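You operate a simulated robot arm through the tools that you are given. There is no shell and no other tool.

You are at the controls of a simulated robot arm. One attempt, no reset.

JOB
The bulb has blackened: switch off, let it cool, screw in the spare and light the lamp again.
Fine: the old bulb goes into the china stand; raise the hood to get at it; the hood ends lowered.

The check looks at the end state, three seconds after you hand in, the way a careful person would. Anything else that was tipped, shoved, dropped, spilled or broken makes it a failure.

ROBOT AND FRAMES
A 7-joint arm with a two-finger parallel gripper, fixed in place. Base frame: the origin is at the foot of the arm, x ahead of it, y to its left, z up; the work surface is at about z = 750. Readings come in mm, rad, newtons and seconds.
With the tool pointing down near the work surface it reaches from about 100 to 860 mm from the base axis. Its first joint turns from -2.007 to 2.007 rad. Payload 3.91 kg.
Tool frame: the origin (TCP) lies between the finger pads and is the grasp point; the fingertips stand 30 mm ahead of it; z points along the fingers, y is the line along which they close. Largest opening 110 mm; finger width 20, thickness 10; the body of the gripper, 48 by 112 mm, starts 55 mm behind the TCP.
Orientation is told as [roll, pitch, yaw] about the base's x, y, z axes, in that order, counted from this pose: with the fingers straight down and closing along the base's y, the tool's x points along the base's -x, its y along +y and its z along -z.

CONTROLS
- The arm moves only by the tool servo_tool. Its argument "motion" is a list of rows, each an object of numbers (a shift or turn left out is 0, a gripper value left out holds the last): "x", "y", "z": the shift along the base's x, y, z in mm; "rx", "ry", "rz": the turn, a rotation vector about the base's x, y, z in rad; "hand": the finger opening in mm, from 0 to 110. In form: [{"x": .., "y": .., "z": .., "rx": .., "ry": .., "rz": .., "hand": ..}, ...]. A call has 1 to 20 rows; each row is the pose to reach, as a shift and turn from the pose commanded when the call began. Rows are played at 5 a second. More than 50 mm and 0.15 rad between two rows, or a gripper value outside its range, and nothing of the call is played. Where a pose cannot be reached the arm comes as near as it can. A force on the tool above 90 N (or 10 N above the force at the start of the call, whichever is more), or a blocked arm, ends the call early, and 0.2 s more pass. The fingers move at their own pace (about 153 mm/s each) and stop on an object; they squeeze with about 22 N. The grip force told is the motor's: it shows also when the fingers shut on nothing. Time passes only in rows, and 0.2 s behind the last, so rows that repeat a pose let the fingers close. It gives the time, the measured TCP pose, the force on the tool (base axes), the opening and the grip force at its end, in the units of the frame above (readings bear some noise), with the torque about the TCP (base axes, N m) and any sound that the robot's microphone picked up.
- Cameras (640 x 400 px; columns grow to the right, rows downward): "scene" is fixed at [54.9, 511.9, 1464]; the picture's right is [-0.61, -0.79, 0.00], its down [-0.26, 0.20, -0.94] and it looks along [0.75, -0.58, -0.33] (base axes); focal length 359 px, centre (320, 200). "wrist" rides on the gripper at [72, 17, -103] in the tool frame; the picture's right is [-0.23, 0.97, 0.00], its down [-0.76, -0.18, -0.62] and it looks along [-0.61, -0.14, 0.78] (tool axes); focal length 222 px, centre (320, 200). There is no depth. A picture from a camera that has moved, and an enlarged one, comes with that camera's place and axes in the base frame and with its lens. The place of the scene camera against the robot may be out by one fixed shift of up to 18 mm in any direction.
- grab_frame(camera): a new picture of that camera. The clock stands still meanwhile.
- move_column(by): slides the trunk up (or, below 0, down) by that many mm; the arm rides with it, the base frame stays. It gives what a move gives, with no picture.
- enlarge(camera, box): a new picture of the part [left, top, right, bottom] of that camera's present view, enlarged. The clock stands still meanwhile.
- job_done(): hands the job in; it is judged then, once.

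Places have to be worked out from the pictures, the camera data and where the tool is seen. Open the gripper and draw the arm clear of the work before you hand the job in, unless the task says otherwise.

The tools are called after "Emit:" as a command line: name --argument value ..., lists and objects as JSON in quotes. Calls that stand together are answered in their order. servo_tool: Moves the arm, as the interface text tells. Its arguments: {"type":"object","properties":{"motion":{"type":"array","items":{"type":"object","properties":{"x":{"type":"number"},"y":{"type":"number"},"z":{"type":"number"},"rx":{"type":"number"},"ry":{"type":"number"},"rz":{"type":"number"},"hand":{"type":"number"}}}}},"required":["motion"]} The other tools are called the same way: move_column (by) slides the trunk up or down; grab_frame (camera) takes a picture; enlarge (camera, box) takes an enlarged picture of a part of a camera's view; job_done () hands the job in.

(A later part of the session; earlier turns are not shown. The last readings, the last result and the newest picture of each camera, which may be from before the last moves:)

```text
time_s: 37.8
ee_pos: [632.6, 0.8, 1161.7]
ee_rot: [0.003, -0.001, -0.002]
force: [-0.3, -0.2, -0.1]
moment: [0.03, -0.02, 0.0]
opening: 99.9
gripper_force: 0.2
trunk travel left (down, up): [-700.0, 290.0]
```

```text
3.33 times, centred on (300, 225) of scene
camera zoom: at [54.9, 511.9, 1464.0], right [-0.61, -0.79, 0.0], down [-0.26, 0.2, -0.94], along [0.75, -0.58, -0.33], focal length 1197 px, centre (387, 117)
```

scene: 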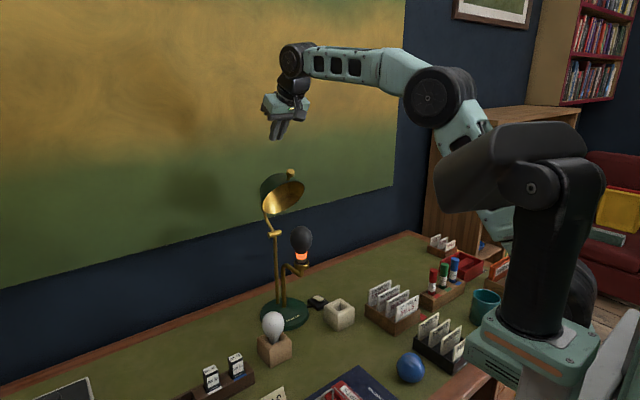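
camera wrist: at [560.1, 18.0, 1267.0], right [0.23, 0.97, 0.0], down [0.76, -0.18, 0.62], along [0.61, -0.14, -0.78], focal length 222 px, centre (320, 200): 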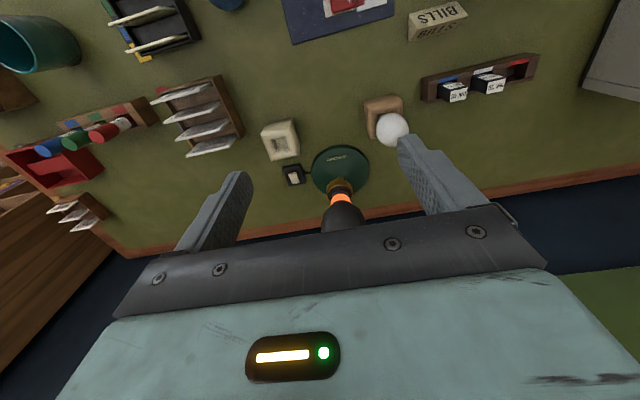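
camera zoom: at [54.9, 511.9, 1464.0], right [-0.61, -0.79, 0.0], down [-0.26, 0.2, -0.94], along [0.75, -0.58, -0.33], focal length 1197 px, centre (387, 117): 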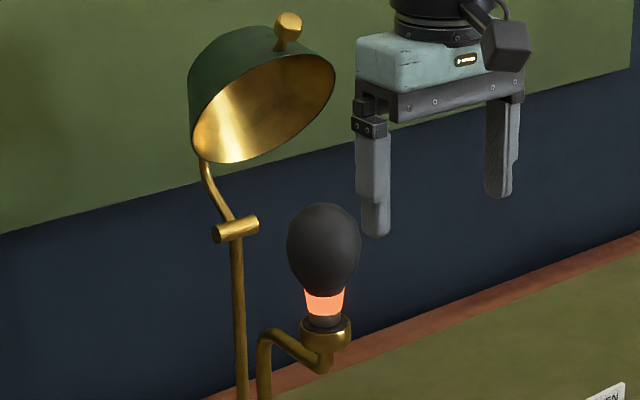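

Emit:
enlarge --camera "wrist" --box '[280, 140, 420, 240]'

Emit:
servo_tool --motion '[{}, {}, {}, {}, {}, {}, {}, {}, {}, {}, {}, {}, {}, {}, {}, {}, {}, {}, {}, {}]'

Emit:
servo_tool --motion '[{}, {}, {}, {}, {}, {}, {}, {}, {}, {}, {}, {}, {}, {}, {}, {}, {}, {}, {}, {}]'

Emit:
enlarge --camera "wrist" --box '[280, 140, 420, 240]'

```text
4.00 times, centred on (350, 190) of wrist
camera zoom: at [560.1, 18.0, 1267.0], right [0.23, 0.97, 0.0], down [0.76, -0.18, 0.62], along [0.61, -0.14, -0.78], focal length 888 px, centre (200, 240)
```

zoom: 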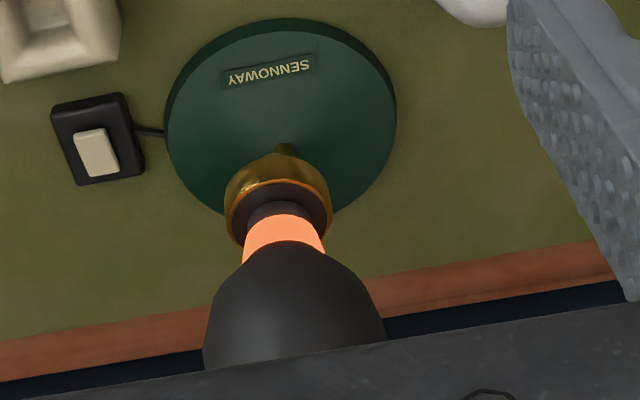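

```text
time_s: 42.0
ee_pos: [632.3, 2.3, 1162.5]
ee_rot: [0.002, 0.001, -0.001]
force: [0.0, -0.4, 0.1]
moment: [-0.04, 0.03, 0.01]
opening: 100.0
gripper_force: 0.0
trunk travel left (down, up): [-700.0, 290.0]
```

```text
time_s: 46.2
ee_pos: [631.5, 1.7, 1163.3]
ee_rot: [0.002, 0.0, -0.001]
force: [0.4, 0.4, 0.6]
moment: [0.0, 0.02, 0.03]
opening: 99.8
gripper_force: 0.1
trunk travel left (down, up): [-700.0, 290.0]
```

```text
4.00 times, centred on (350, 190) of wrist
camera zoom: at [560.1, 18.0, 1267.0], right [0.23, 0.97, 0.0], down [0.76, -0.18, 0.62], along [0.61, -0.14, -0.78], focal length 888 px, centre (200, 240)
```

zoom: 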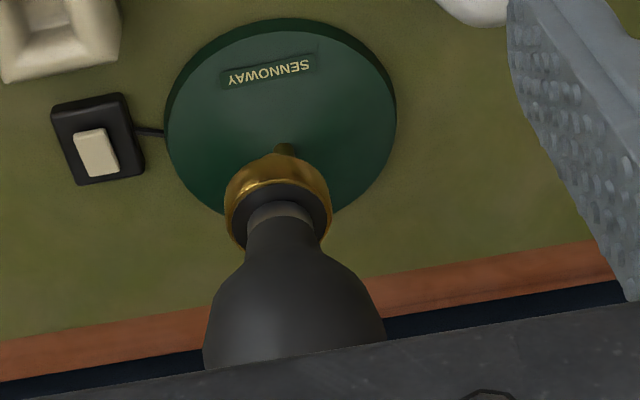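

The glow is gone at t = 46 s, so the bulb has cooled. The bulb axis is at about (769, 1), widest at z ≈ 1057. I'll move over it at yaw 0 and lower the open fingers around it.

Emit:
servo_tool --motion '[{"x": 35, "z": -2, "hand": 100}, {"x": 70, "z": -4}, {"x": 105, "z": -5}, {"x": 137, "z": -6}, {"x": 137, "z": -6}]'

Emit:
enlarge --camera "scene" --box '[240, 105, 360, 285]'

Emit:
grab_frame --camera "wrist"

```text
time_s: 47.4
ee_pos: [771.4, 2.3, 1157.2]
ee_rot: [0.002, -0.002, 0.001]
force: [0.2, -0.9, -0.1]
moment: [0.03, -0.03, 0.01]
opening: 100.1
gripper_force: 0.2
trunk travel left (down, up): [-700.0, 290.0]
```

```text
2.22 times, centred on (300, 195) of scene
camera zoom: at [54.9, 511.9, 1464.0], right [-0.61, -0.79, 0.0], down [-0.26, 0.2, -0.94], along [0.75, -0.58, -0.33], focal length 798 px, centre (364, 211)
```

zoom: 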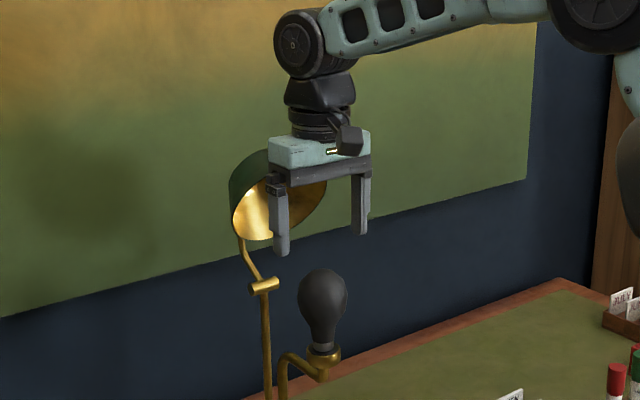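

```text
taken
camera wrist: at [699.2, 19.6, 1260.6], right [0.23, 0.97, 0.0], down [0.76, -0.18, 0.62], along [0.61, -0.14, -0.78], focal length 222 px, centre (320, 200)
```

wrist: 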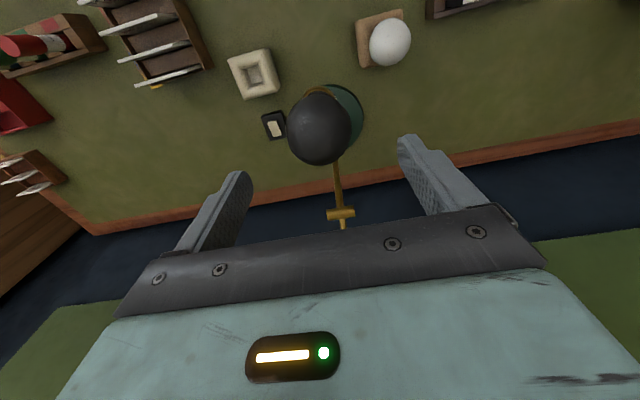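

The bulb centre measures (772, 1.5), which lines up. I'll descend 100 mm to its widest point.

Emit:
servo_tool --motion '[{"y": -1, "z": -25}, {"y": -1, "z": -50}, {"y": -1, "z": -75}, {"y": -1, "z": -99}, {"y": -1, "z": -99}]'

Emit:
enlarge --camera "scene" --box '[240, 125, 360, 285]'

Emit:
grab_frame --camera "wrist"

```text
time_s: 48.6
ee_pos: [769.2, 2.7, 1056.1]
ee_rot: [0.001, 0.001, 0.0]
force: [-0.5, 0.7, -0.4]
moment: [0.01, 0.0, 0.01]
opening: 100.1
gripper_force: 0.0
trunk travel left (down, up): [-700.0, 290.0]
```

```text
2.50 times, centred on (300, 205) of scene
camera zoom: at [54.9, 511.9, 1464.0], right [-0.61, -0.79, 0.0], down [-0.26, 0.2, -0.94], along [0.75, -0.58, -0.33], focal length 898 px, centre (370, 188)
```

zoom: 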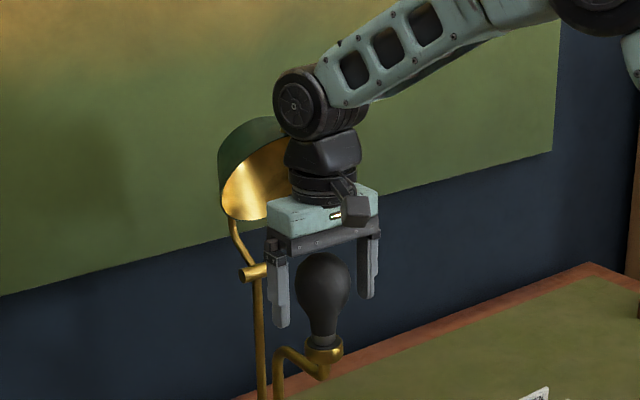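

```text
taken
camera wrist: at [696.8, 19.6, 1160.8], right [0.23, 0.97, 0.0], down [0.76, -0.18, 0.62], along [0.61, -0.14, -0.78], focal length 222 px, centre (320, 200)
```

wrist: 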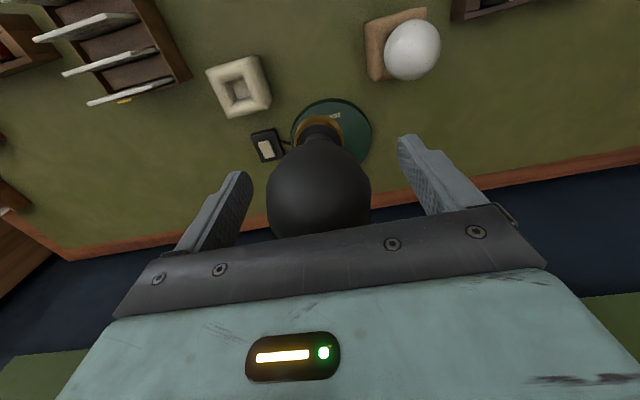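

The TCP is at the bulb's widest part. With the fingers still open I'll turn the gripper to yaw −1.4, to get a long counter-clockwise unscrewing stroke.

Emit:
servo_tool --motion '[{"x": 1, "y": -1, "rz": -0.14}, {"x": 1, "y": -1, "rz": -0.28}, {"x": 1, "y": -1, "rz": -0.42}, {"x": 1, "y": -1, "rz": -0.56}, {"x": 1, "y": -1, "rz": -0.7}, {"x": 1, "y": -1, "rz": -0.84}, {"x": 1, "y": -1, "rz": -0.98}, {"x": 1, "y": -1, "rz": -1.12}, {"x": 1, "y": -1, "rz": -1.26}, {"x": 1, "y": -1, "rz": -1.4}, {"x": 1, "y": -1, "rz": -1.4}]'

Emit:
grab_frame --camera "wrist"

Emit:
enlarge --camera "scene" --box '[240, 125, 360, 285]'

```text
time_s: 51.0
ee_pos: [769.2, -0.1, 1056.5]
ee_rot: [0.002, 0.0, -1.402]
force: [-0.5, 0.4, 0.2]
moment: [-0.01, 0.01, -0.01]
opening: 100.1
gripper_force: 0.0
trunk travel left (down, up): [-700.0, 290.0]
```

```text
taken
camera wrist: at [773.5, 75.0, 1161.1], right [1.0, -0.06, 0.0], down [-0.05, -0.78, 0.62], along [-0.04, -0.62, -0.78], focal length 222 px, centre (320, 200)
```

wrist: 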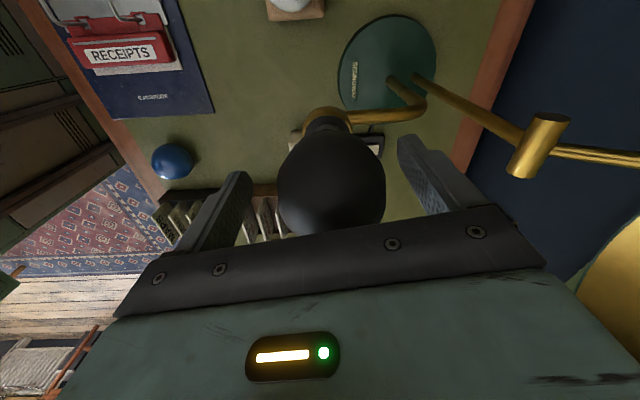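

```text
2.50 times, centred on (300, 205) of scene
camera zoom: at [54.9, 511.9, 1464.0], right [-0.61, -0.79, 0.0], down [-0.26, 0.2, -0.94], along [0.75, -0.58, -0.33], focal length 898 px, centre (370, 188)
```

zoom: 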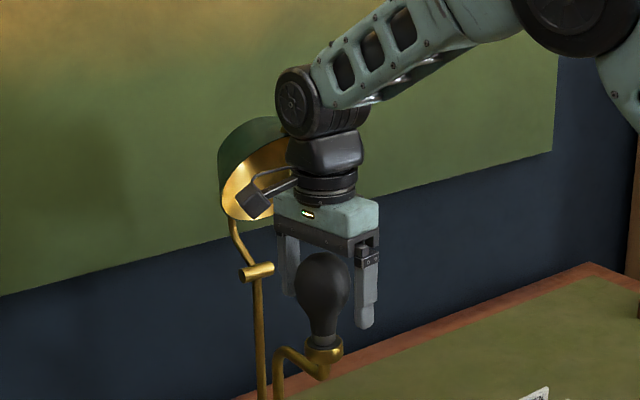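

Emit:
enlarge --camera "wrist" --box '[240, 90, 440, 250]'

```text
2.50 times, centred on (340, 170) of wrist
camera zoom: at [773.5, 75.0, 1161.1], right [1.0, -0.06, 0.0], down [-0.05, -0.78, 0.62], along [-0.04, -0.62, -0.78], focal length 555 px, centre (270, 275)
```

zoom: 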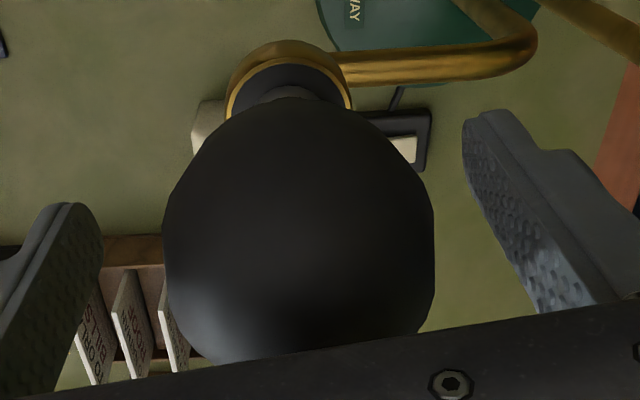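

The bulb axis is 6 mm farther out, at x ≈ 775.5. I'll shift over and close on it.

Emit:
servo_tool --motion '[{"x": 6, "y": 1.5}, {"x": 6, "y": 1.5, "hand": 70}, {"x": 6, "y": 1.5, "hand": 52}, {"x": 6, "y": 1.5, "hand": 52}, {"x": 6, "y": 1.5, "hand": 52}]'

Emit:
grab_frame --camera "wrist"

```text
time_s: 52.2
ee_pos: [774.7, 2.1, 1057.3]
ee_rot: [0.002, 0.0, -1.401]
force: [-6.3, -1.7, 0.0]
moment: [-0.01, 0.05, -0.04]
opening: 58.0
gripper_force: 17.6
trunk travel left (down, up): [-700.0, 290.0]
```

```text
taken
camera wrist: at [779.6, 76.3, 1160.9], right [1.0, -0.06, 0.0], down [-0.05, -0.78, 0.62], along [-0.03, -0.62, -0.78], focal length 222 px, centre (320, 200)
```

wrist: 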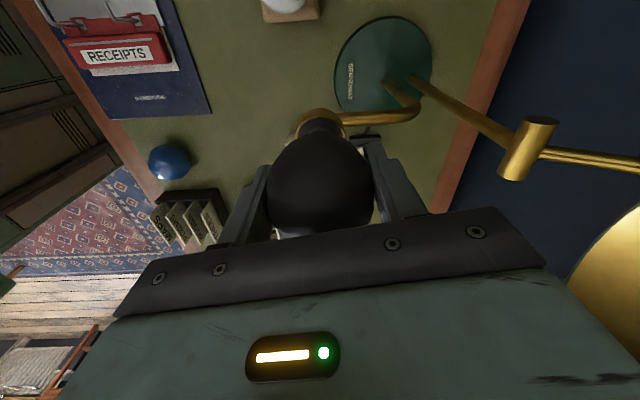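

I'm holding the bulb at a 58 mm opening. I'll turn counter-clockwise 0.7 rad first and read the torque and z-force.

Emit:
servo_tool --motion '[{"x": -1.5, "rz": 0.14}, {"x": -1.5, "rz": 0.28}, {"x": -1.5, "rz": 0.42}, {"x": -1.5, "rz": 0.56}, {"x": -1.5, "rz": 0.7}]'

Emit:
enlarge --camera "scene" --box '[270, 200, 340, 285]'

```text
time_s: 53.4
ee_pos: [773.0, 1.0, 1056.8]
ee_rot: [0.002, 0.0, -0.696]
force: [0.9, -4.2, 0.5]
moment: [0.07, -0.02, -0.01]
opening: 57.9
gripper_force: 17.7
trunk travel left (down, up): [-700.0, 290.0]
```

```text
4.71 times, centred on (305, 242) of scene
camera zoom: at [54.9, 511.9, 1464.0], right [-0.61, -0.79, 0.0], down [-0.26, 0.2, -0.94], along [0.75, -0.58, -0.33], focal length 1690 px, centre (391, 0)
```

zoom: 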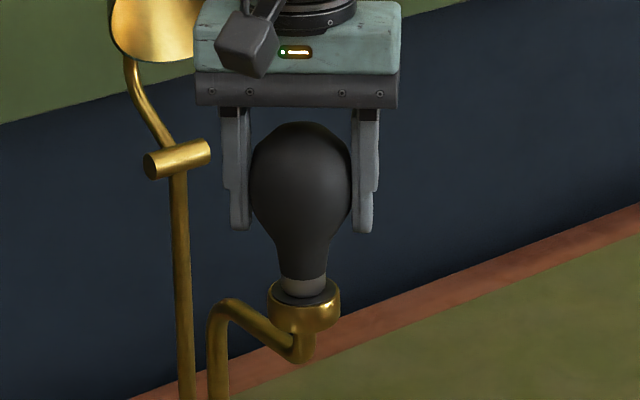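

The torque is almost nil, so the bulb is turning freely. I'll continue to the end of the stroke, with a slight rise.

Emit:
servo_tool --motion '[{"y": -0.8, "rz": 0.14}, {"y": -0.8, "rz": 0.28}, {"y": -0.8, "rz": 0.42}, {"y": -0.8, "rz": 0.56}, {"y": -0.8, "rz": 0.7}, {"y": -0.8, "rz": 0.84}, {"y": -0.8, "rz": 0.98}, {"y": -0.8, "rz": 1.12}, {"y": -0.8, "rz": 1.26}, {"y": -0.8, "rz": 1.4}, {"y": -0.8, "rz": 1.54}, {"y": -0.8, "rz": 1.68}, {"y": -0.8, "rz": 1.82}, {"y": -0.8, "rz": 1.96}, {"y": -0.8, "rz": 2.1}]'

Emit:
enlarge --camera "scene" --box '[270, 200, 340, 285]'

```text
time_s: 56.6
ee_pos: [774.8, -0.4, 1058.0]
ee_rot: [0.0, 0.001, 1.403]
force: [12.2, -11.7, 8.8]
moment: [0.08, -0.15, -0.04]
opening: 58.0
gripper_force: 18.0
trunk travel left (down, up): [-700.0, 290.0]
```

```text
4.71 times, centred on (305, 242) of scene
camera zoom: at [54.9, 511.9, 1464.0], right [-0.61, -0.79, 0.0], down [-0.26, 0.2, -0.94], along [0.75, -0.58, -0.33], focal length 1690 px, centre (391, 0)
```

zoom: 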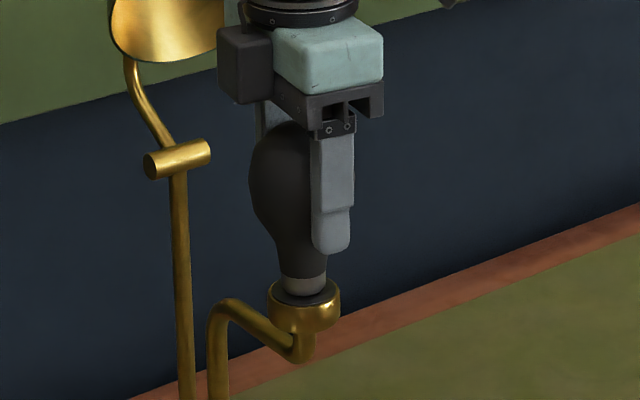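

The z-force is +9 N, so the thread is pushing the bulb up: it's unscrewing. I'll open, swing back, raise slightly, and regrip for a second stroke.

Emit:
servo_tool --motion '[{"hand": 90}, {"hand": 90, "z": 1}, {"z": 1, "rz": -0.145}, {"z": 1, "rz": -0.29}, {"z": 1, "rz": -0.435}, {"z": 1, "rz": -0.58}, {"z": 1, "rz": -0.725}, {"z": 1, "rz": -0.87}, {"z": 1, "rz": -1.015}, {"z": 1, "rz": -1.16}, {"z": 1, "rz": -1.305}, {"z": 1, "rz": -1.45}, {"z": 1, "rz": -1.595}, {"z": 1, "rz": -1.74}, {"z": 1, "rz": -1.885}, {"z": 1, "rz": -2.03}, {"z": 1, "rz": -2.175}, {"z": 1, "rz": -2.32}, {"z": 1, "rz": -2.465}, {"z": 1, "rz": -2.6}]'

Emit:
enlarge --camera "wrist" --box '[240, 90, 440, 250]'

Emit:
enlarge --camera "scene" --box '[270, 200, 340, 285]'

```text
time_s: 60.8
ee_pos: [773.4, 1.2, 1058.7]
ee_rot: [0.0, 0.0, -1.2]
force: [-0.6, -0.7, -0.3]
moment: [0.0, -0.03, 0.01]
opening: 89.9
gripper_force: 0.1
trunk travel left (down, up): [-700.0, 290.0]
```

```text
2.50 times, centred on (340, 170) of wrist
camera zoom: at [763.8, 75.0, 1162.0], right [0.99, 0.14, 0.0], down [0.11, -0.77, 0.62], along [0.09, -0.62, -0.78], focal length 555 px, centre (270, 275)
```

zoom: 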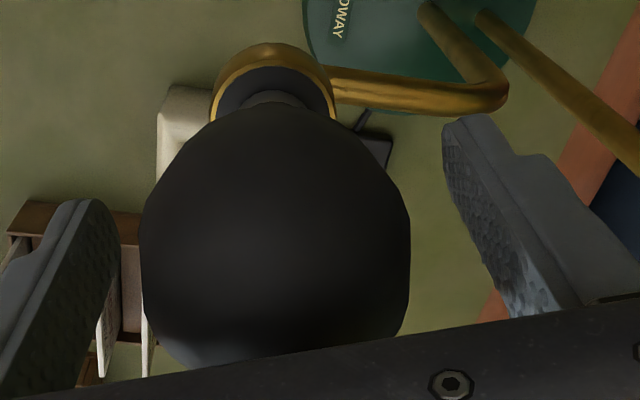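

```text
4.71 times, centred on (305, 242) of scene
camera zoom: at [54.9, 511.9, 1464.0], right [-0.61, -0.79, 0.0], down [-0.26, 0.2, -0.94], along [0.75, -0.58, -0.33], focal length 1690 px, centre (391, 0)
```

zoom: 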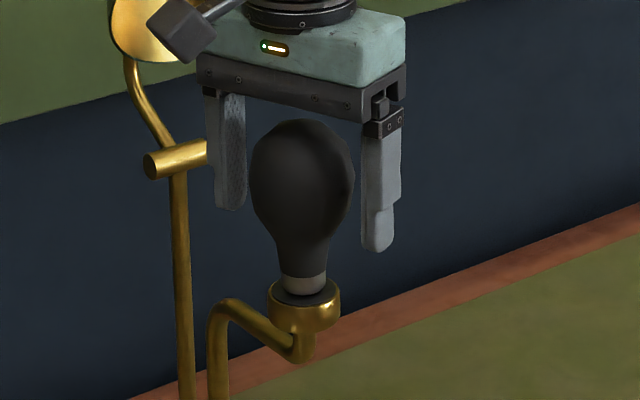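

The bulb is centred in the grip and about 2 mm higher. Second stroke: regrip, turn 2.6 rad, and rise about 2 mm.

Emit:
servo_tool --motion '[{"x": 0.8, "hand": 52}, {"x": 0.8, "z": 0.5, "hand": 52}, {"x": 0.8, "z": 0.6, "rz": 0.145}, {"x": 0.8, "z": 0.7, "rz": 0.29}, {"x": 0.8, "z": 0.8, "rz": 0.435}, {"x": 0.8, "z": 0.9, "rz": 0.58}, {"x": 0.8, "z": 1.0, "rz": 0.725}, {"x": 0.8, "z": 1.1, "rz": 0.87}, {"x": 0.8, "z": 1.2, "rz": 1.015}, {"x": 0.8, "z": 1.3, "rz": 1.16}, {"x": 0.8, "z": 1.4, "rz": 1.305}, {"x": 0.8, "z": 1.5, "rz": 1.45}, {"x": 0.8, "z": 1.6, "rz": 1.595}, {"x": 0.8, "z": 1.7, "rz": 1.74}, {"x": 0.8, "z": 1.8, "rz": 1.885}, {"x": 0.8, "z": 1.9, "rz": 2.03}, {"x": 0.8, "z": 2.0, "rz": 2.175}, {"x": 0.8, "z": 2.1, "rz": 2.32}, {"x": 0.8, "z": 2.2, "rz": 2.465}, {"x": 0.8, "z": 2.3, "rz": 2.6}]'

Emit:
enlarge --camera "scene" --box '[270, 200, 340, 285]'

```text
time_s: 65.0
ee_pos: [774.8, -0.1, 1060.8]
ee_rot: [0.003, -0.001, 1.404]
force: [-4.4, -7.8, -1.2]
moment: [-0.03, 0.05, -0.02]
opening: 57.9
gripper_force: 18.1
trunk travel left (down, up): [-700.0, 290.0]
```

```text
4.71 times, centred on (305, 242) of scene
camera zoom: at [54.9, 511.9, 1464.0], right [-0.61, -0.79, 0.0], down [-0.26, 0.2, -0.94], along [0.75, -0.58, -0.33], focal length 1690 px, centre (391, 0)
```

zoom: 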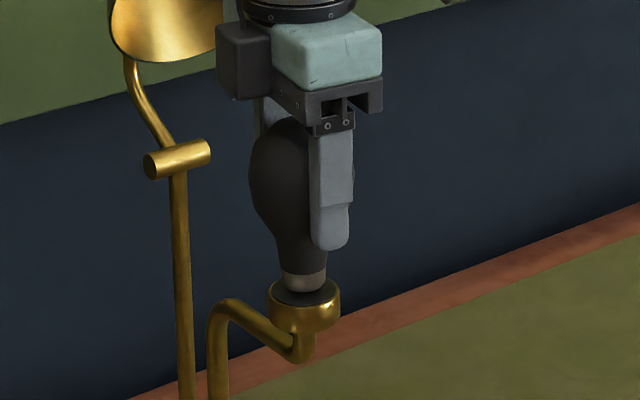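

The bulb rises about 2 mm per stroke. I'll swing back for the third stroke.

Emit:
servo_tool --motion '[{"hand": 85}, {"hand": 85, "y": 0.5}, {"y": 0.8, "rz": -0.148}, {"y": 0.8, "rz": -0.296}, {"y": 0.8, "rz": -0.444}, {"y": 0.8, "rz": -0.592}, {"y": 0.8, "rz": -0.74}, {"y": 0.8, "rz": -0.888}, {"y": 0.8, "rz": -1.036}, {"y": 0.8, "rz": -1.184}, {"y": 0.8, "rz": -1.332}, {"y": 0.8, "rz": -1.48}, {"y": 0.8, "rz": -1.628}, {"y": 0.8, "rz": -1.776}, {"y": 0.8, "rz": -1.924}, {"y": 0.8, "rz": -2.072}, {"y": 0.8, "rz": -2.22}, {"y": 0.8, "rz": -2.368}, {"y": 0.8, "rz": -2.516}, {"y": 0.8, "rz": -2.66}]'

Emit:
servo_tool --motion '[{"hand": 52}, {"z": 0.5, "hand": 52}, {"z": 0.6, "rz": 0.148}, {"z": 0.7, "rz": 0.296}, {"z": 0.8, "rz": 0.444}, {"z": 0.9, "rz": 0.592}, {"z": 1.0, "rz": 0.74}, {"z": 1.1, "rz": 0.888}, {"z": 1.2, "rz": 1.036}, {"z": 1.3, "rz": 1.184}, {"z": 1.4, "rz": 1.332}, {"z": 1.5, "rz": 1.48}, {"z": 1.6, "rz": 1.628}, {"z": 1.7, "rz": 1.776}, {"z": 1.8, "rz": 1.924}, {"z": 1.9, "rz": 2.072}, {"z": 2.0, "rz": 2.22}, {"z": 2.1, "rz": 2.368}, {"z": 2.2, "rz": 2.516}, {"z": 2.3, "rz": 2.66}]'

Emit:
enlarge --camera "scene" --box '[270, 200, 340, 285]'

```text
time_s: 69.2
ee_pos: [774.2, 1.1, 1059.9]
ee_rot: [0.001, 0.0, -1.262]
force: [0.1, 0.6, 0.2]
moment: [0.02, 0.0, -0.02]
opening: 84.8
gripper_force: 0.1
trunk travel left (down, up): [-700.0, 290.0]
```

```text
time_s: 73.4
ee_pos: [775.0, 1.5, 1062.0]
ee_rot: [0.003, -0.001, 1.403]
force: [-0.4, -0.4, 0.3]
moment: [0.01, 0.01, 0.01]
opening: 58.2
gripper_force: 17.7
trunk travel left (down, up): [-700.0, 290.0]
```

```text
4.71 times, centred on (305, 242) of scene
camera zoom: at [54.9, 511.9, 1464.0], right [-0.61, -0.79, 0.0], down [-0.26, 0.2, -0.94], along [0.75, -0.58, -0.33], focal length 1690 px, centre (391, 0)
```

zoom: 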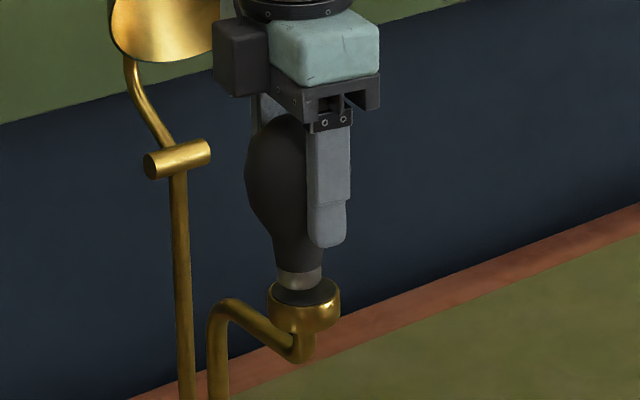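

All forces are near zero and the cap sits off-centre, so the bulb is free in the hand. I'll lift it gently by 10 mm and check.

Emit:
servo_tool --motion '[{"z": 3}, {"z": 6}, {"z": 10}]'

Emit:
enlarge --camera "scene" --box '[260, 170, 340, 285]'

```text
time_s: 74.2
ee_pos: [775.2, 1.2, 1073.6]
ee_rot: [0.002, 0.0, 1.399]
force: [0.5, 0.6, 0.1]
moment: [0.01, -0.02, 0.01]
opening: 58.3
gripper_force: 18.3
trunk travel left (down, up): [-700.0, 290.0]
```

```text
3.48 times, centred on (300, 228) of scene
camera zoom: at [54.9, 511.9, 1464.0], right [-0.61, -0.79, 0.0], down [-0.26, 0.2, -0.94], along [0.75, -0.58, -0.33], focal length 1249 px, centre (390, 104)
```

zoom: 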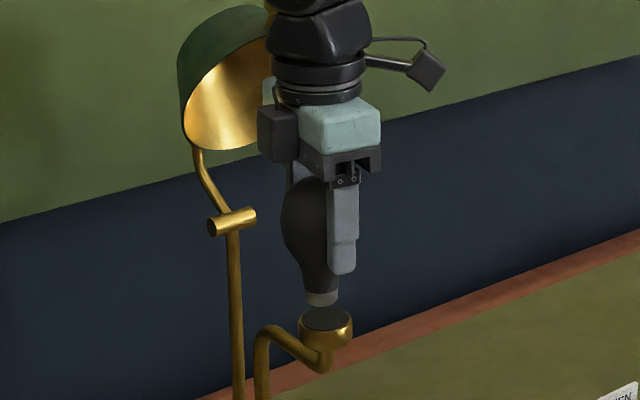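

The bulb is out of the thread. To keep the gripper body away from the raised hood, I'll turn the yaw back to 0 here, then lift straight up.

Emit:
servo_tool --motion '[{"z": 1, "rz": -0.14}, {"z": 1, "rz": -0.28}, {"z": 2, "rz": -0.42}, {"z": 2, "rz": -0.56}, {"z": 2, "rz": -0.7}, {"z": 2, "rz": -0.84}, {"z": 2, "rz": -0.98}, {"z": 2, "rz": -1.12}, {"z": 2, "rz": -1.26}, {"z": 2, "rz": -1.4}, {"z": 15, "rz": -1.4}, {"z": 30, "rz": -1.4}, {"x": -15, "z": 45, "rz": -1.4}, {"x": -50, "z": 60, "rz": -1.4}, {"x": -95, "z": 60, "rz": -1.4}, {"x": -135, "z": 60, "rz": -1.4}]'

Emit:
grab_frame --camera "wrist"

Emit:
enlarge --camera "scene" --box '[250, 100, 390, 340]'

```text
time_s: 77.6
ee_pos: [639.8, 2.2, 1130.5]
ee_rot: [0.003, 0.001, 0.0]
force: [0.2, -0.7, -0.4]
moment: [0.03, 0.05, 0.01]
opening: 58.1
gripper_force: 17.7
trunk travel left (down, up): [-700.0, 290.0]
```

```text
taken
camera wrist: at [568.8, 18.6, 1234.3], right [0.23, 0.97, 0.0], down [0.76, -0.18, 0.62], along [0.61, -0.14, -0.78], focal length 222 px, centre (320, 200)
```

wrist: 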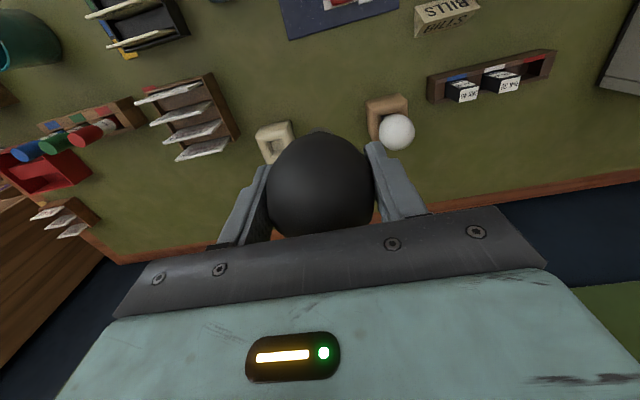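

```text
1.67 times, centred on (320, 220) of scene
camera zoom: at [54.9, 511.9, 1464.0], right [-0.61, -0.79, 0.0], down [-0.26, 0.2, -0.94], along [0.75, -0.58, -0.33], focal length 599 px, centre (320, 167)
```

zoom: 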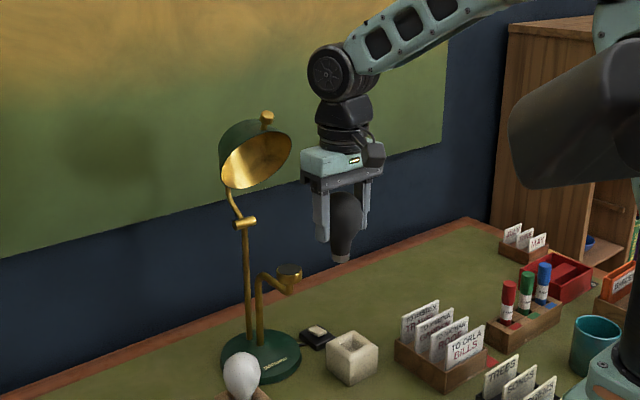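

Emit:
enlarge --camera "scene" --box '[305, 185, 365, 265]'

Emit:
enlarge --camera "wrist" --box '[240, 100, 420, 240]'

Emit:
enlarge --camera "scene" --box '[250, 280, 370, 370]'

```text
5.00 times, centred on (335, 225) of scene
camera zoom: at [54.9, 511.9, 1464.0], right [-0.61, -0.79, 0.0], down [-0.26, 0.2, -0.94], along [0.75, -0.58, -0.33], focal length 1796 px, centre (245, 75)
```

zoom: 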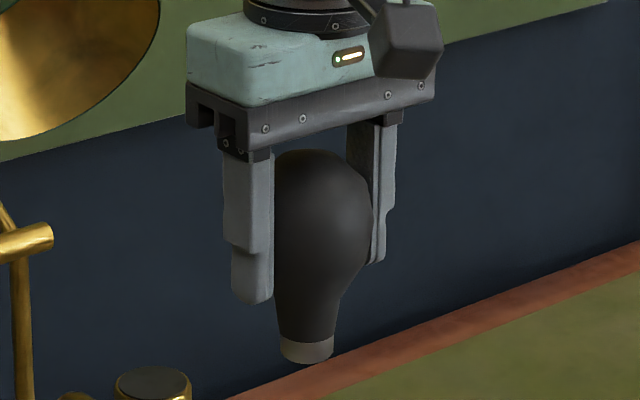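

```text
2.86 times, centred on (330, 170) of wrist
camera zoom: at [568.8, 18.6, 1234.3], right [0.23, 0.97, 0.0], down [0.76, -0.18, 0.62], along [0.61, -0.14, -0.78], focal length 635 px, centre (291, 286)
```

zoom: 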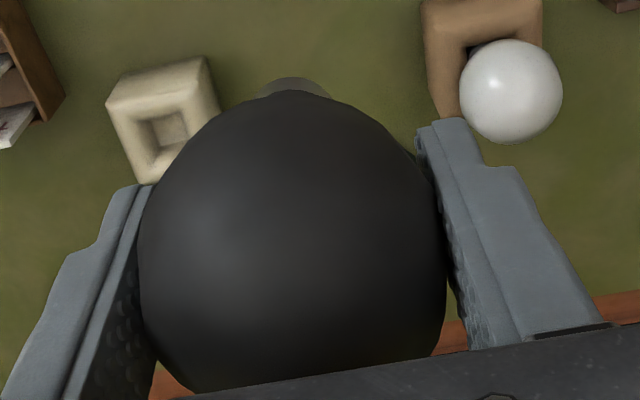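

```text
4.44 times, centred on (310, 325) of scene
camera zoom: at [54.9, 511.9, 1464.0], right [-0.61, -0.79, 0.0], down [-0.26, 0.2, -0.94], along [0.75, -0.58, -0.33], focal length 1596 px, centre (364, -356)
```

zoom: 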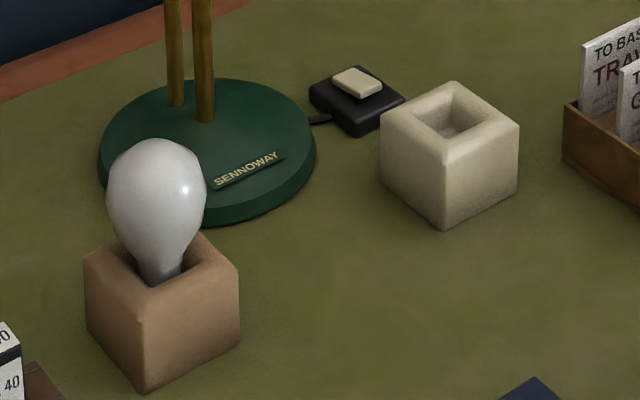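

The old bulb is in hand, tilted only slightly. Before placing it I need an exact fix on the china stand, so I'll shift a little left and lower for an unobstructed look.

Emit:
servo_tool --motion '[{"x": -10, "y": 20, "z": -30}, {"x": -20, "y": 40, "z": -60}, {"x": -20, "y": 40, "z": -100}, {"x": -20, "y": 40, "z": -100}]'

Emit:
grab_frame --camera "wrist"

Emit:
enlarge --camera "wrist" --box '[190, 70, 320, 170]'

```text
time_s: 78.6
ee_pos: [619.0, 41.7, 1031.0]
ee_rot: [0.001, 0.0, -0.001]
force: [0.3, -0.7, -0.3]
moment: [-0.01, -0.01, -0.02]
opening: 58.4
gripper_force: 17.7
trunk travel left (down, up): [-700.0, 290.0]
```

```text
taken
camera wrist: at [547.1, 58.6, 1136.2], right [0.23, 0.97, 0.0], down [0.76, -0.18, 0.62], along [0.61, -0.14, -0.78], focal length 222 px, centre (320, 200)
```

wrist: 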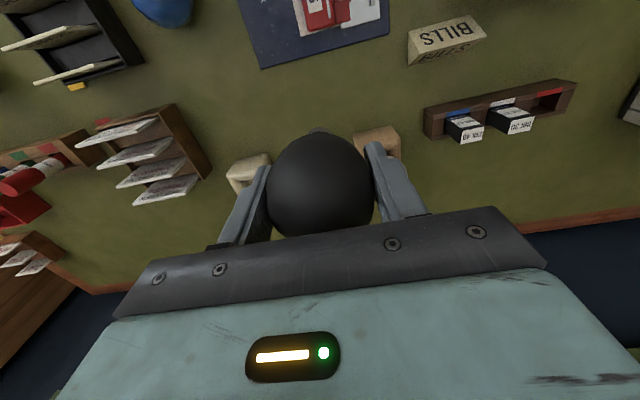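

```text
4.00 times, centred on (255, 120) of wrist
camera zoom: at [547.1, 58.6, 1136.2], right [0.23, 0.97, 0.0], down [0.76, -0.18, 0.62], along [0.61, -0.14, -0.78], focal length 888 px, centre (580, 520)
```

zoom: 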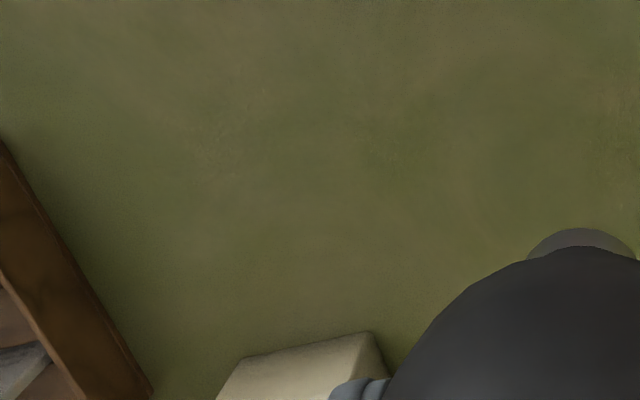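

The finger hides the stand from here. I'll reposition nearer to it in x, where it should show beside the bulb.

Emit:
servo_tool --motion '[{"x": 20, "y": -20, "z": 20}, {"x": 50, "y": -40, "z": 40}, {"x": 80, "y": -42, "z": 50}, {"x": 80, "y": -42, "z": 50}]'

Emit:
grab_frame --camera "wrist"

Emit:
enlarge --camera "wrist" --box '[190, 60, 320, 160]'

```text
time_s: 79.6
ee_pos: [698.6, -1.3, 1081.7]
ee_rot: [0.003, 0.0, -0.002]
force: [0.1, -0.6, 0.3]
moment: [0.0, 0.01, -0.01]
opening: 57.9
gripper_force: 17.5
trunk travel left (down, up): [-700.0, 290.0]
```

```text
taken
camera wrist: at [626.7, 16.0, 1186.6], right [0.23, 0.97, 0.0], down [0.76, -0.18, 0.62], along [0.61, -0.14, -0.78], focal length 222 px, centre (320, 200)
```

wrist: 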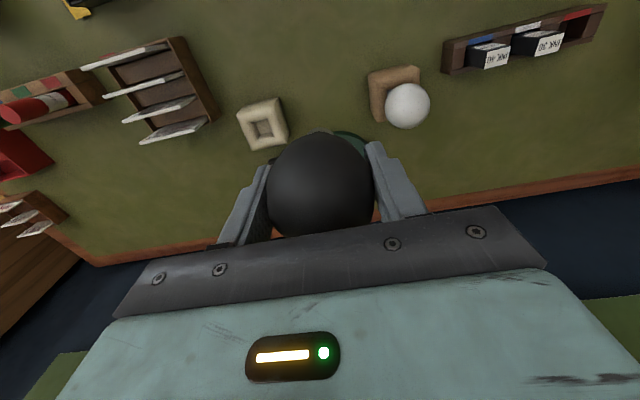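

```text
4.00 times, centred on (255, 110) of wrist
camera zoom: at [626.7, 16.0, 1186.6], right [0.23, 0.97, 0.0], down [0.76, -0.18, 0.62], along [0.61, -0.14, -0.78], focal length 888 px, centre (580, 560)
```

zoom: 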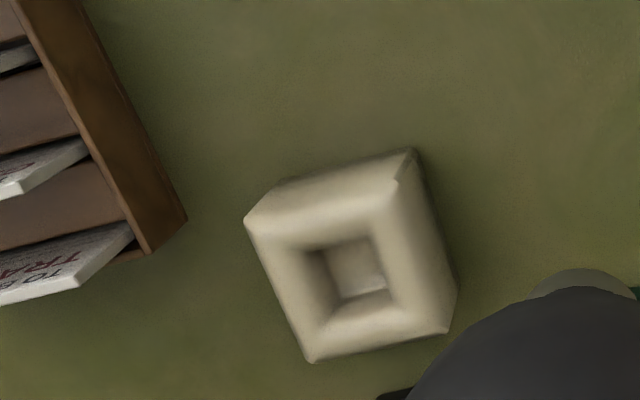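

The stand's top centre is at about (745.5, −115), top z ≈ 800. The bulb cap hangs about 5 mm ahead and 3 mm to +y of the TCP, so I'll aim the TCP at (740.5, −118) and come down to just above the stand.

Emit:
servo_tool --motion '[{"y": -40}, {"y": -80}, {"x": 20, "y": -116.7}, {"x": 41.9, "y": -116.7, "z": -30}, {"x": 41.9, "y": -116.7, "z": -75}, {"x": 41.9, "y": -116.7, "z": -120}, {"x": 41.9, "y": -116.7, "z": -165}, {"x": 41.9, "y": -116.7, "z": -190}, {"x": 41.9, "y": -116.7, "z": -190}]'

Emit:
grab_frame --camera "wrist"

Emit:
enlarge --camera "scene" --box '[295, 235, 385, 335]'

```text
time_s: 81.6
ee_pos: [743.0, -119.8, 891.9]
ee_rot: [0.001, 0.002, -0.001]
force: [-0.1, 0.5, 0.8]
moment: [0.0, 0.01, -0.02]
opening: 58.2
gripper_force: 18.0
trunk travel left (down, up): [-700.0, 290.0]
```

```text
taken
camera wrist: at [671.1, -101.5, 995.7], right [0.23, 0.97, 0.0], down [0.76, -0.18, 0.62], along [0.61, -0.14, -0.78], focal length 222 px, centre (320, 200)
```

wrist: 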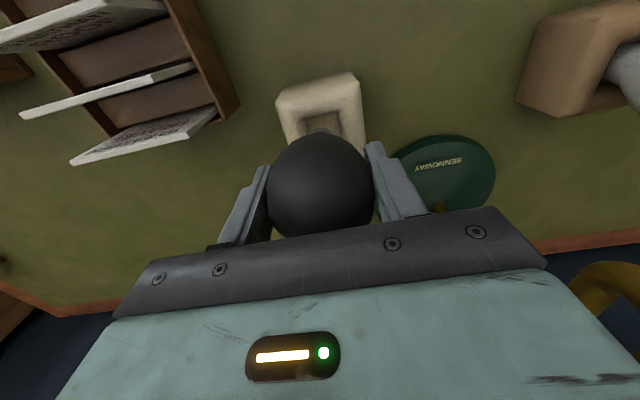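

```text
4.00 times, centred on (340, 285) of scene
camera zoom: at [54.9, 511.9, 1464.0], right [-0.61, -0.79, 0.0], down [-0.26, 0.2, -0.94], along [0.75, -0.58, -0.33], focal length 1437 px, centre (240, -140)
```

zoom: 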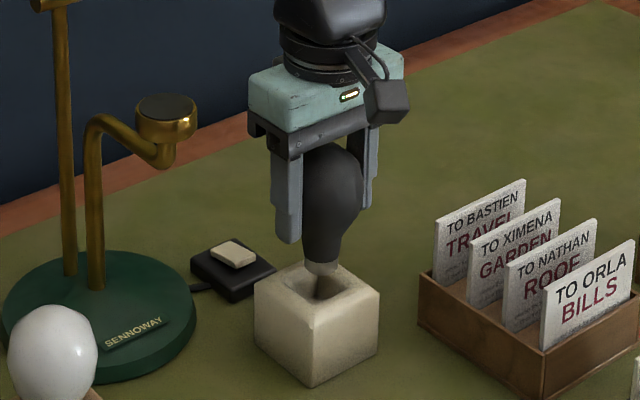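

Emit:
enlarge --camera "scene" --box '[300, 275, 350, 335]'

Emit:
enlarge --camera "wrist" --box '[260, 60, 380, 150]'

```text
6.67 times, centred on (325, 305) of scene
camera zoom: at [54.9, 511.9, 1464.0], right [-0.61, -0.79, 0.0], down [-0.26, 0.2, -0.94], along [0.75, -0.58, -0.33], focal length 2395 px, centre (287, -500)
```

zoom: 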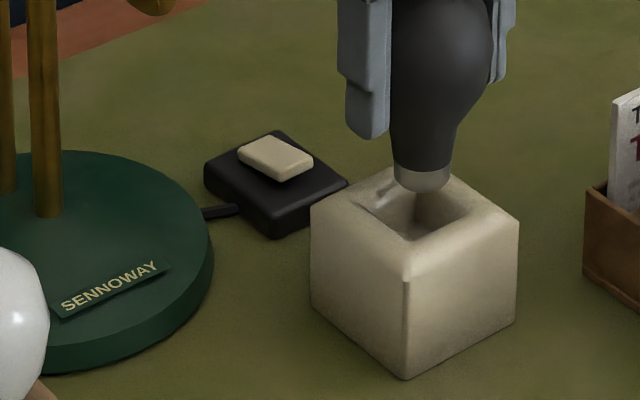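

```text
4.44 times, centred on (320, 105) of wrist
camera zoom: at [671.1, -101.5, 995.7], right [0.23, 0.97, 0.0], down [0.76, -0.18, 0.62], along [0.61, -0.14, -0.78], focal length 987 px, centre (320, 622)
```

zoom: 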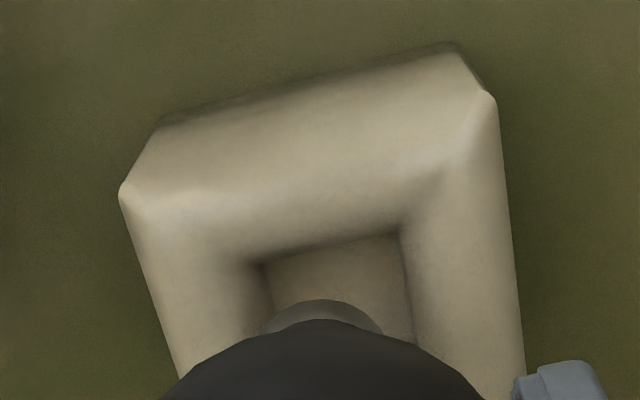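

The stand top is nearer z ≈ 810 and the cap is over the funnel to within a few mm. I'll lower slowly and watch the forces.

Emit:
servo_tool --motion '[{"z": -5}, {"z": -10}, {"z": -15}, {"z": -20}]'

Emit:
enlarge --camera "scene" --box '[300, 275, 350, 335]'

```text
time_s: 82.6
ee_pos: [743.4, -115.7, 874.3]
ee_rot: [0.003, -0.004, 0.001]
force: [-0.9, 6.4, 20.6]
moment: [0.12, -0.06, 0.01]
opening: 58.2
gripper_force: 18.1
trunk travel left (down, up): [-700.0, 290.0]
```

```text
6.67 times, centred on (325, 305) of scene
camera zoom: at [54.9, 511.9, 1464.0], right [-0.61, -0.79, 0.0], down [-0.26, 0.2, -0.94], along [0.75, -0.58, -0.33], focal length 2395 px, centre (287, -500)
```

zoom: 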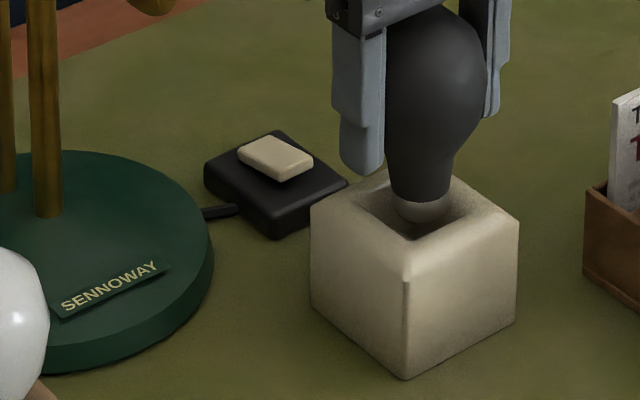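

The cap is in the funnel but rides its −y flank (6 N sideways). I'll ease up, shift +y by 4 mm, and lower again.

Emit:
servo_tool --motion '[{"y": 2, "z": 4}, {"y": 4.5, "z": 4}, {"y": 4.5, "z": 0}, {"y": 4.5, "z": -3}, {"y": 4.5, "z": -6}]'

Emit:
enlarge --camera "scene" --box '[300, 275, 350, 335]'

```text
time_s: 83.8
ee_pos: [742.1, -112.0, 865.9]
ee_rot: [0.003, -0.001, -0.001]
force: [1.3, 0.0, -0.6]
moment: [-0.03, -0.1, 0.0]
opening: 58.2
gripper_force: 17.8
trunk travel left (down, up): [-700.0, 290.0]
```

```text
6.67 times, centred on (325, 305) of scene
camera zoom: at [54.9, 511.9, 1464.0], right [-0.61, -0.79, 0.0], down [-0.26, 0.2, -0.94], along [0.75, -0.58, -0.33], focal length 2395 px, centre (287, -500)
```

zoom: 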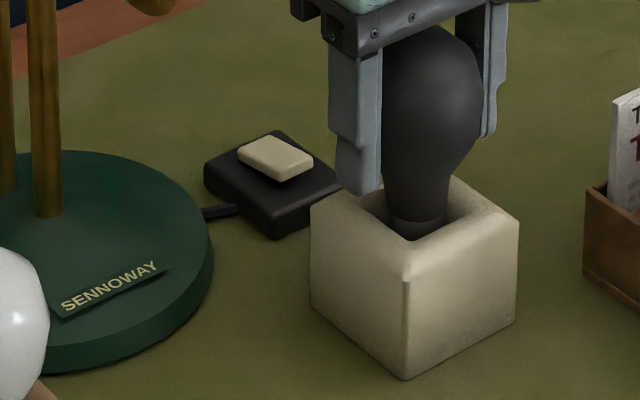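

It's sliding in freely now. I'll continue down until it bottoms out.

Emit:
servo_tool --motion '[{"z": -3}, {"z": -6}, {"z": -9}]'

```text
time_s: 84.6
ee_pos: [742.4, -114.4, 857.7]
ee_rot: [0.001, 0.001, 0.0]
force: [1.3, 0.7, 0.6]
moment: [-0.02, -0.09, 0.02]
opening: 58.1
gripper_force: 17.5
trunk travel left (down, up): [-700.0, 290.0]
```

Emit:
servo_tool --motion '[{"z": -3}, {"z": -6}, {"z": -8}]'

Emit:
enlarge --camera "scene" --box '[300, 265, 350, 335]'

```text
time_s: 85.4
ee_pos: [743.3, -111.8, 851.1]
ee_rot: [0.001, -0.004, 0.0]
force: [5.4, -0.9, 16.5]
moment: [-0.01, -0.18, 0.04]
opening: 58.2
gripper_force: 18.4
trunk travel left (down, up): [-700.0, 290.0]
```

```text
5.71 times, centred on (325, 300) of scene
camera zoom: at [54.9, 511.9, 1464.0], right [-0.61, -0.79, 0.0], down [-0.26, 0.2, -0.94], along [0.75, -0.58, -0.33], focal length 2052 px, centre (291, -371)
```

zoom: 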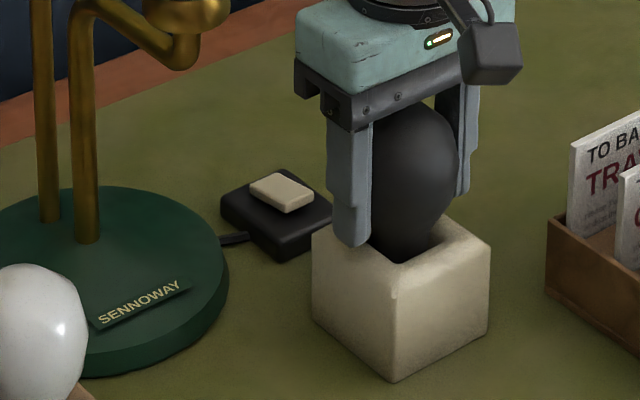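

It bottomed out at z = 851 with 16 N. I'll ease up 1 mm, open, and lift away.

Emit:
servo_tool --motion '[{"z": 1.5}, {"z": 1.5, "hand": 64}, {"z": 1.5, "hand": 74}, {"z": 1.5, "hand": 90}, {"z": 1.5}, {"z": 30}, {"z": 65}, {"z": 110}, {"z": 150}]'

Emit:
grab_frame --camera "wrist"

Emit:
enlarge --camera "scene" --box '[250, 265, 350, 365]'

```text
time_s: 87.4
ee_pos: [742.2, -114.1, 999.4]
ee_rot: [0.001, 0.002, 0.0]
force: [-0.1, -0.8, 0.2]
moment: [-0.05, 0.02, 0.01]
opening: 90.3
gripper_force: 0.1
trunk travel left (down, up): [-700.0, 290.0]
```

```text
taken
camera wrist: at [670.8, -97.0, 1104.5], right [0.23, 0.97, 0.0], down [0.76, -0.18, 0.62], along [0.61, -0.14, -0.78], focal length 222 px, centre (320, 200)
```

wrist: 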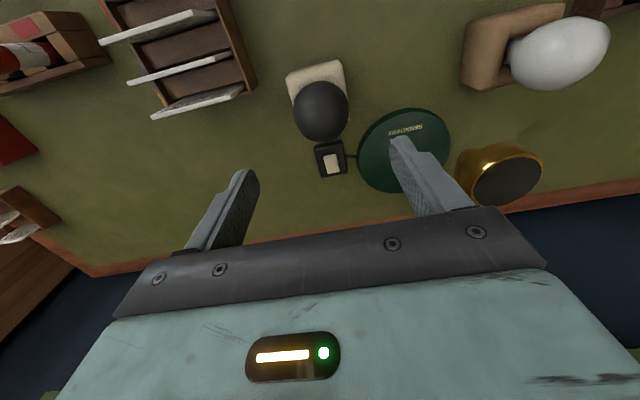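

```text
4.00 times, centred on (300, 315) of scene
camera zoom: at [54.9, 511.9, 1464.0], right [-0.61, -0.79, 0.0], down [-0.26, 0.2, -0.94], along [0.75, -0.58, -0.33], focal length 1437 px, centre (400, -260)
```

zoom: 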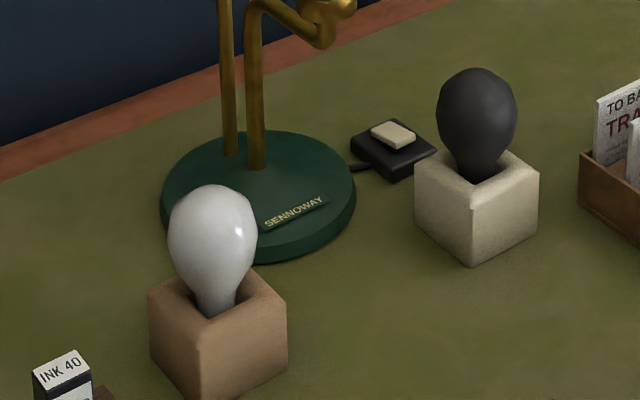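

The old bulb stands in the china holder. Now I'll go around in front of the lamp to view the spare from above.

Emit:
servo_tool --motion '[{"x": -45, "z": 30}, {"x": -90, "z": 40}, {"x": -95, "y": 45, "z": 50}, {"x": -95, "y": 90, "z": 50}, {"x": -95, "y": 135, "z": 50}, {"x": -90, "y": 180, "z": 50}, {"x": -85, "y": 226, "z": 50}, {"x": -82, "y": 226, "z": 40}, {"x": -82, "y": 226, "z": 40}]'

Emit:
grab_frame --camera "wrist"

Emit:
enlarge --camera "wrist" --box '[250, 60, 410, 180]'

```text
refused: row 1 steps farther than a row can; nothing moved
```

```text
taken
camera wrist: at [670.8, -97.0, 1104.5], right [0.23, 0.97, 0.0], down [0.76, -0.18, 0.62], along [0.61, -0.14, -0.78], focal length 222 px, centre (320, 200)
```

wrist: 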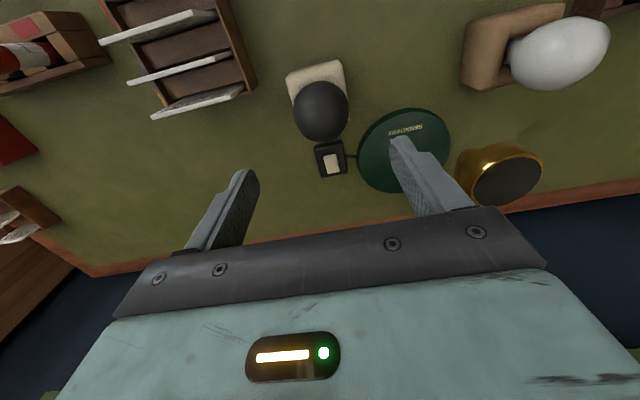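

```text
3.33 times, centred on (330, 120) of wrist
camera zoom: at [670.8, -97.0, 1104.5], right [0.23, 0.97, 0.0], down [0.76, -0.18, 0.62], along [0.61, -0.14, -0.78], focal length 740 px, centre (287, 467)
```

zoom: 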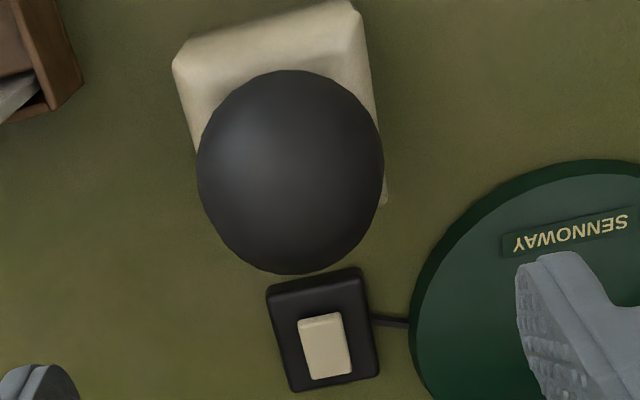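

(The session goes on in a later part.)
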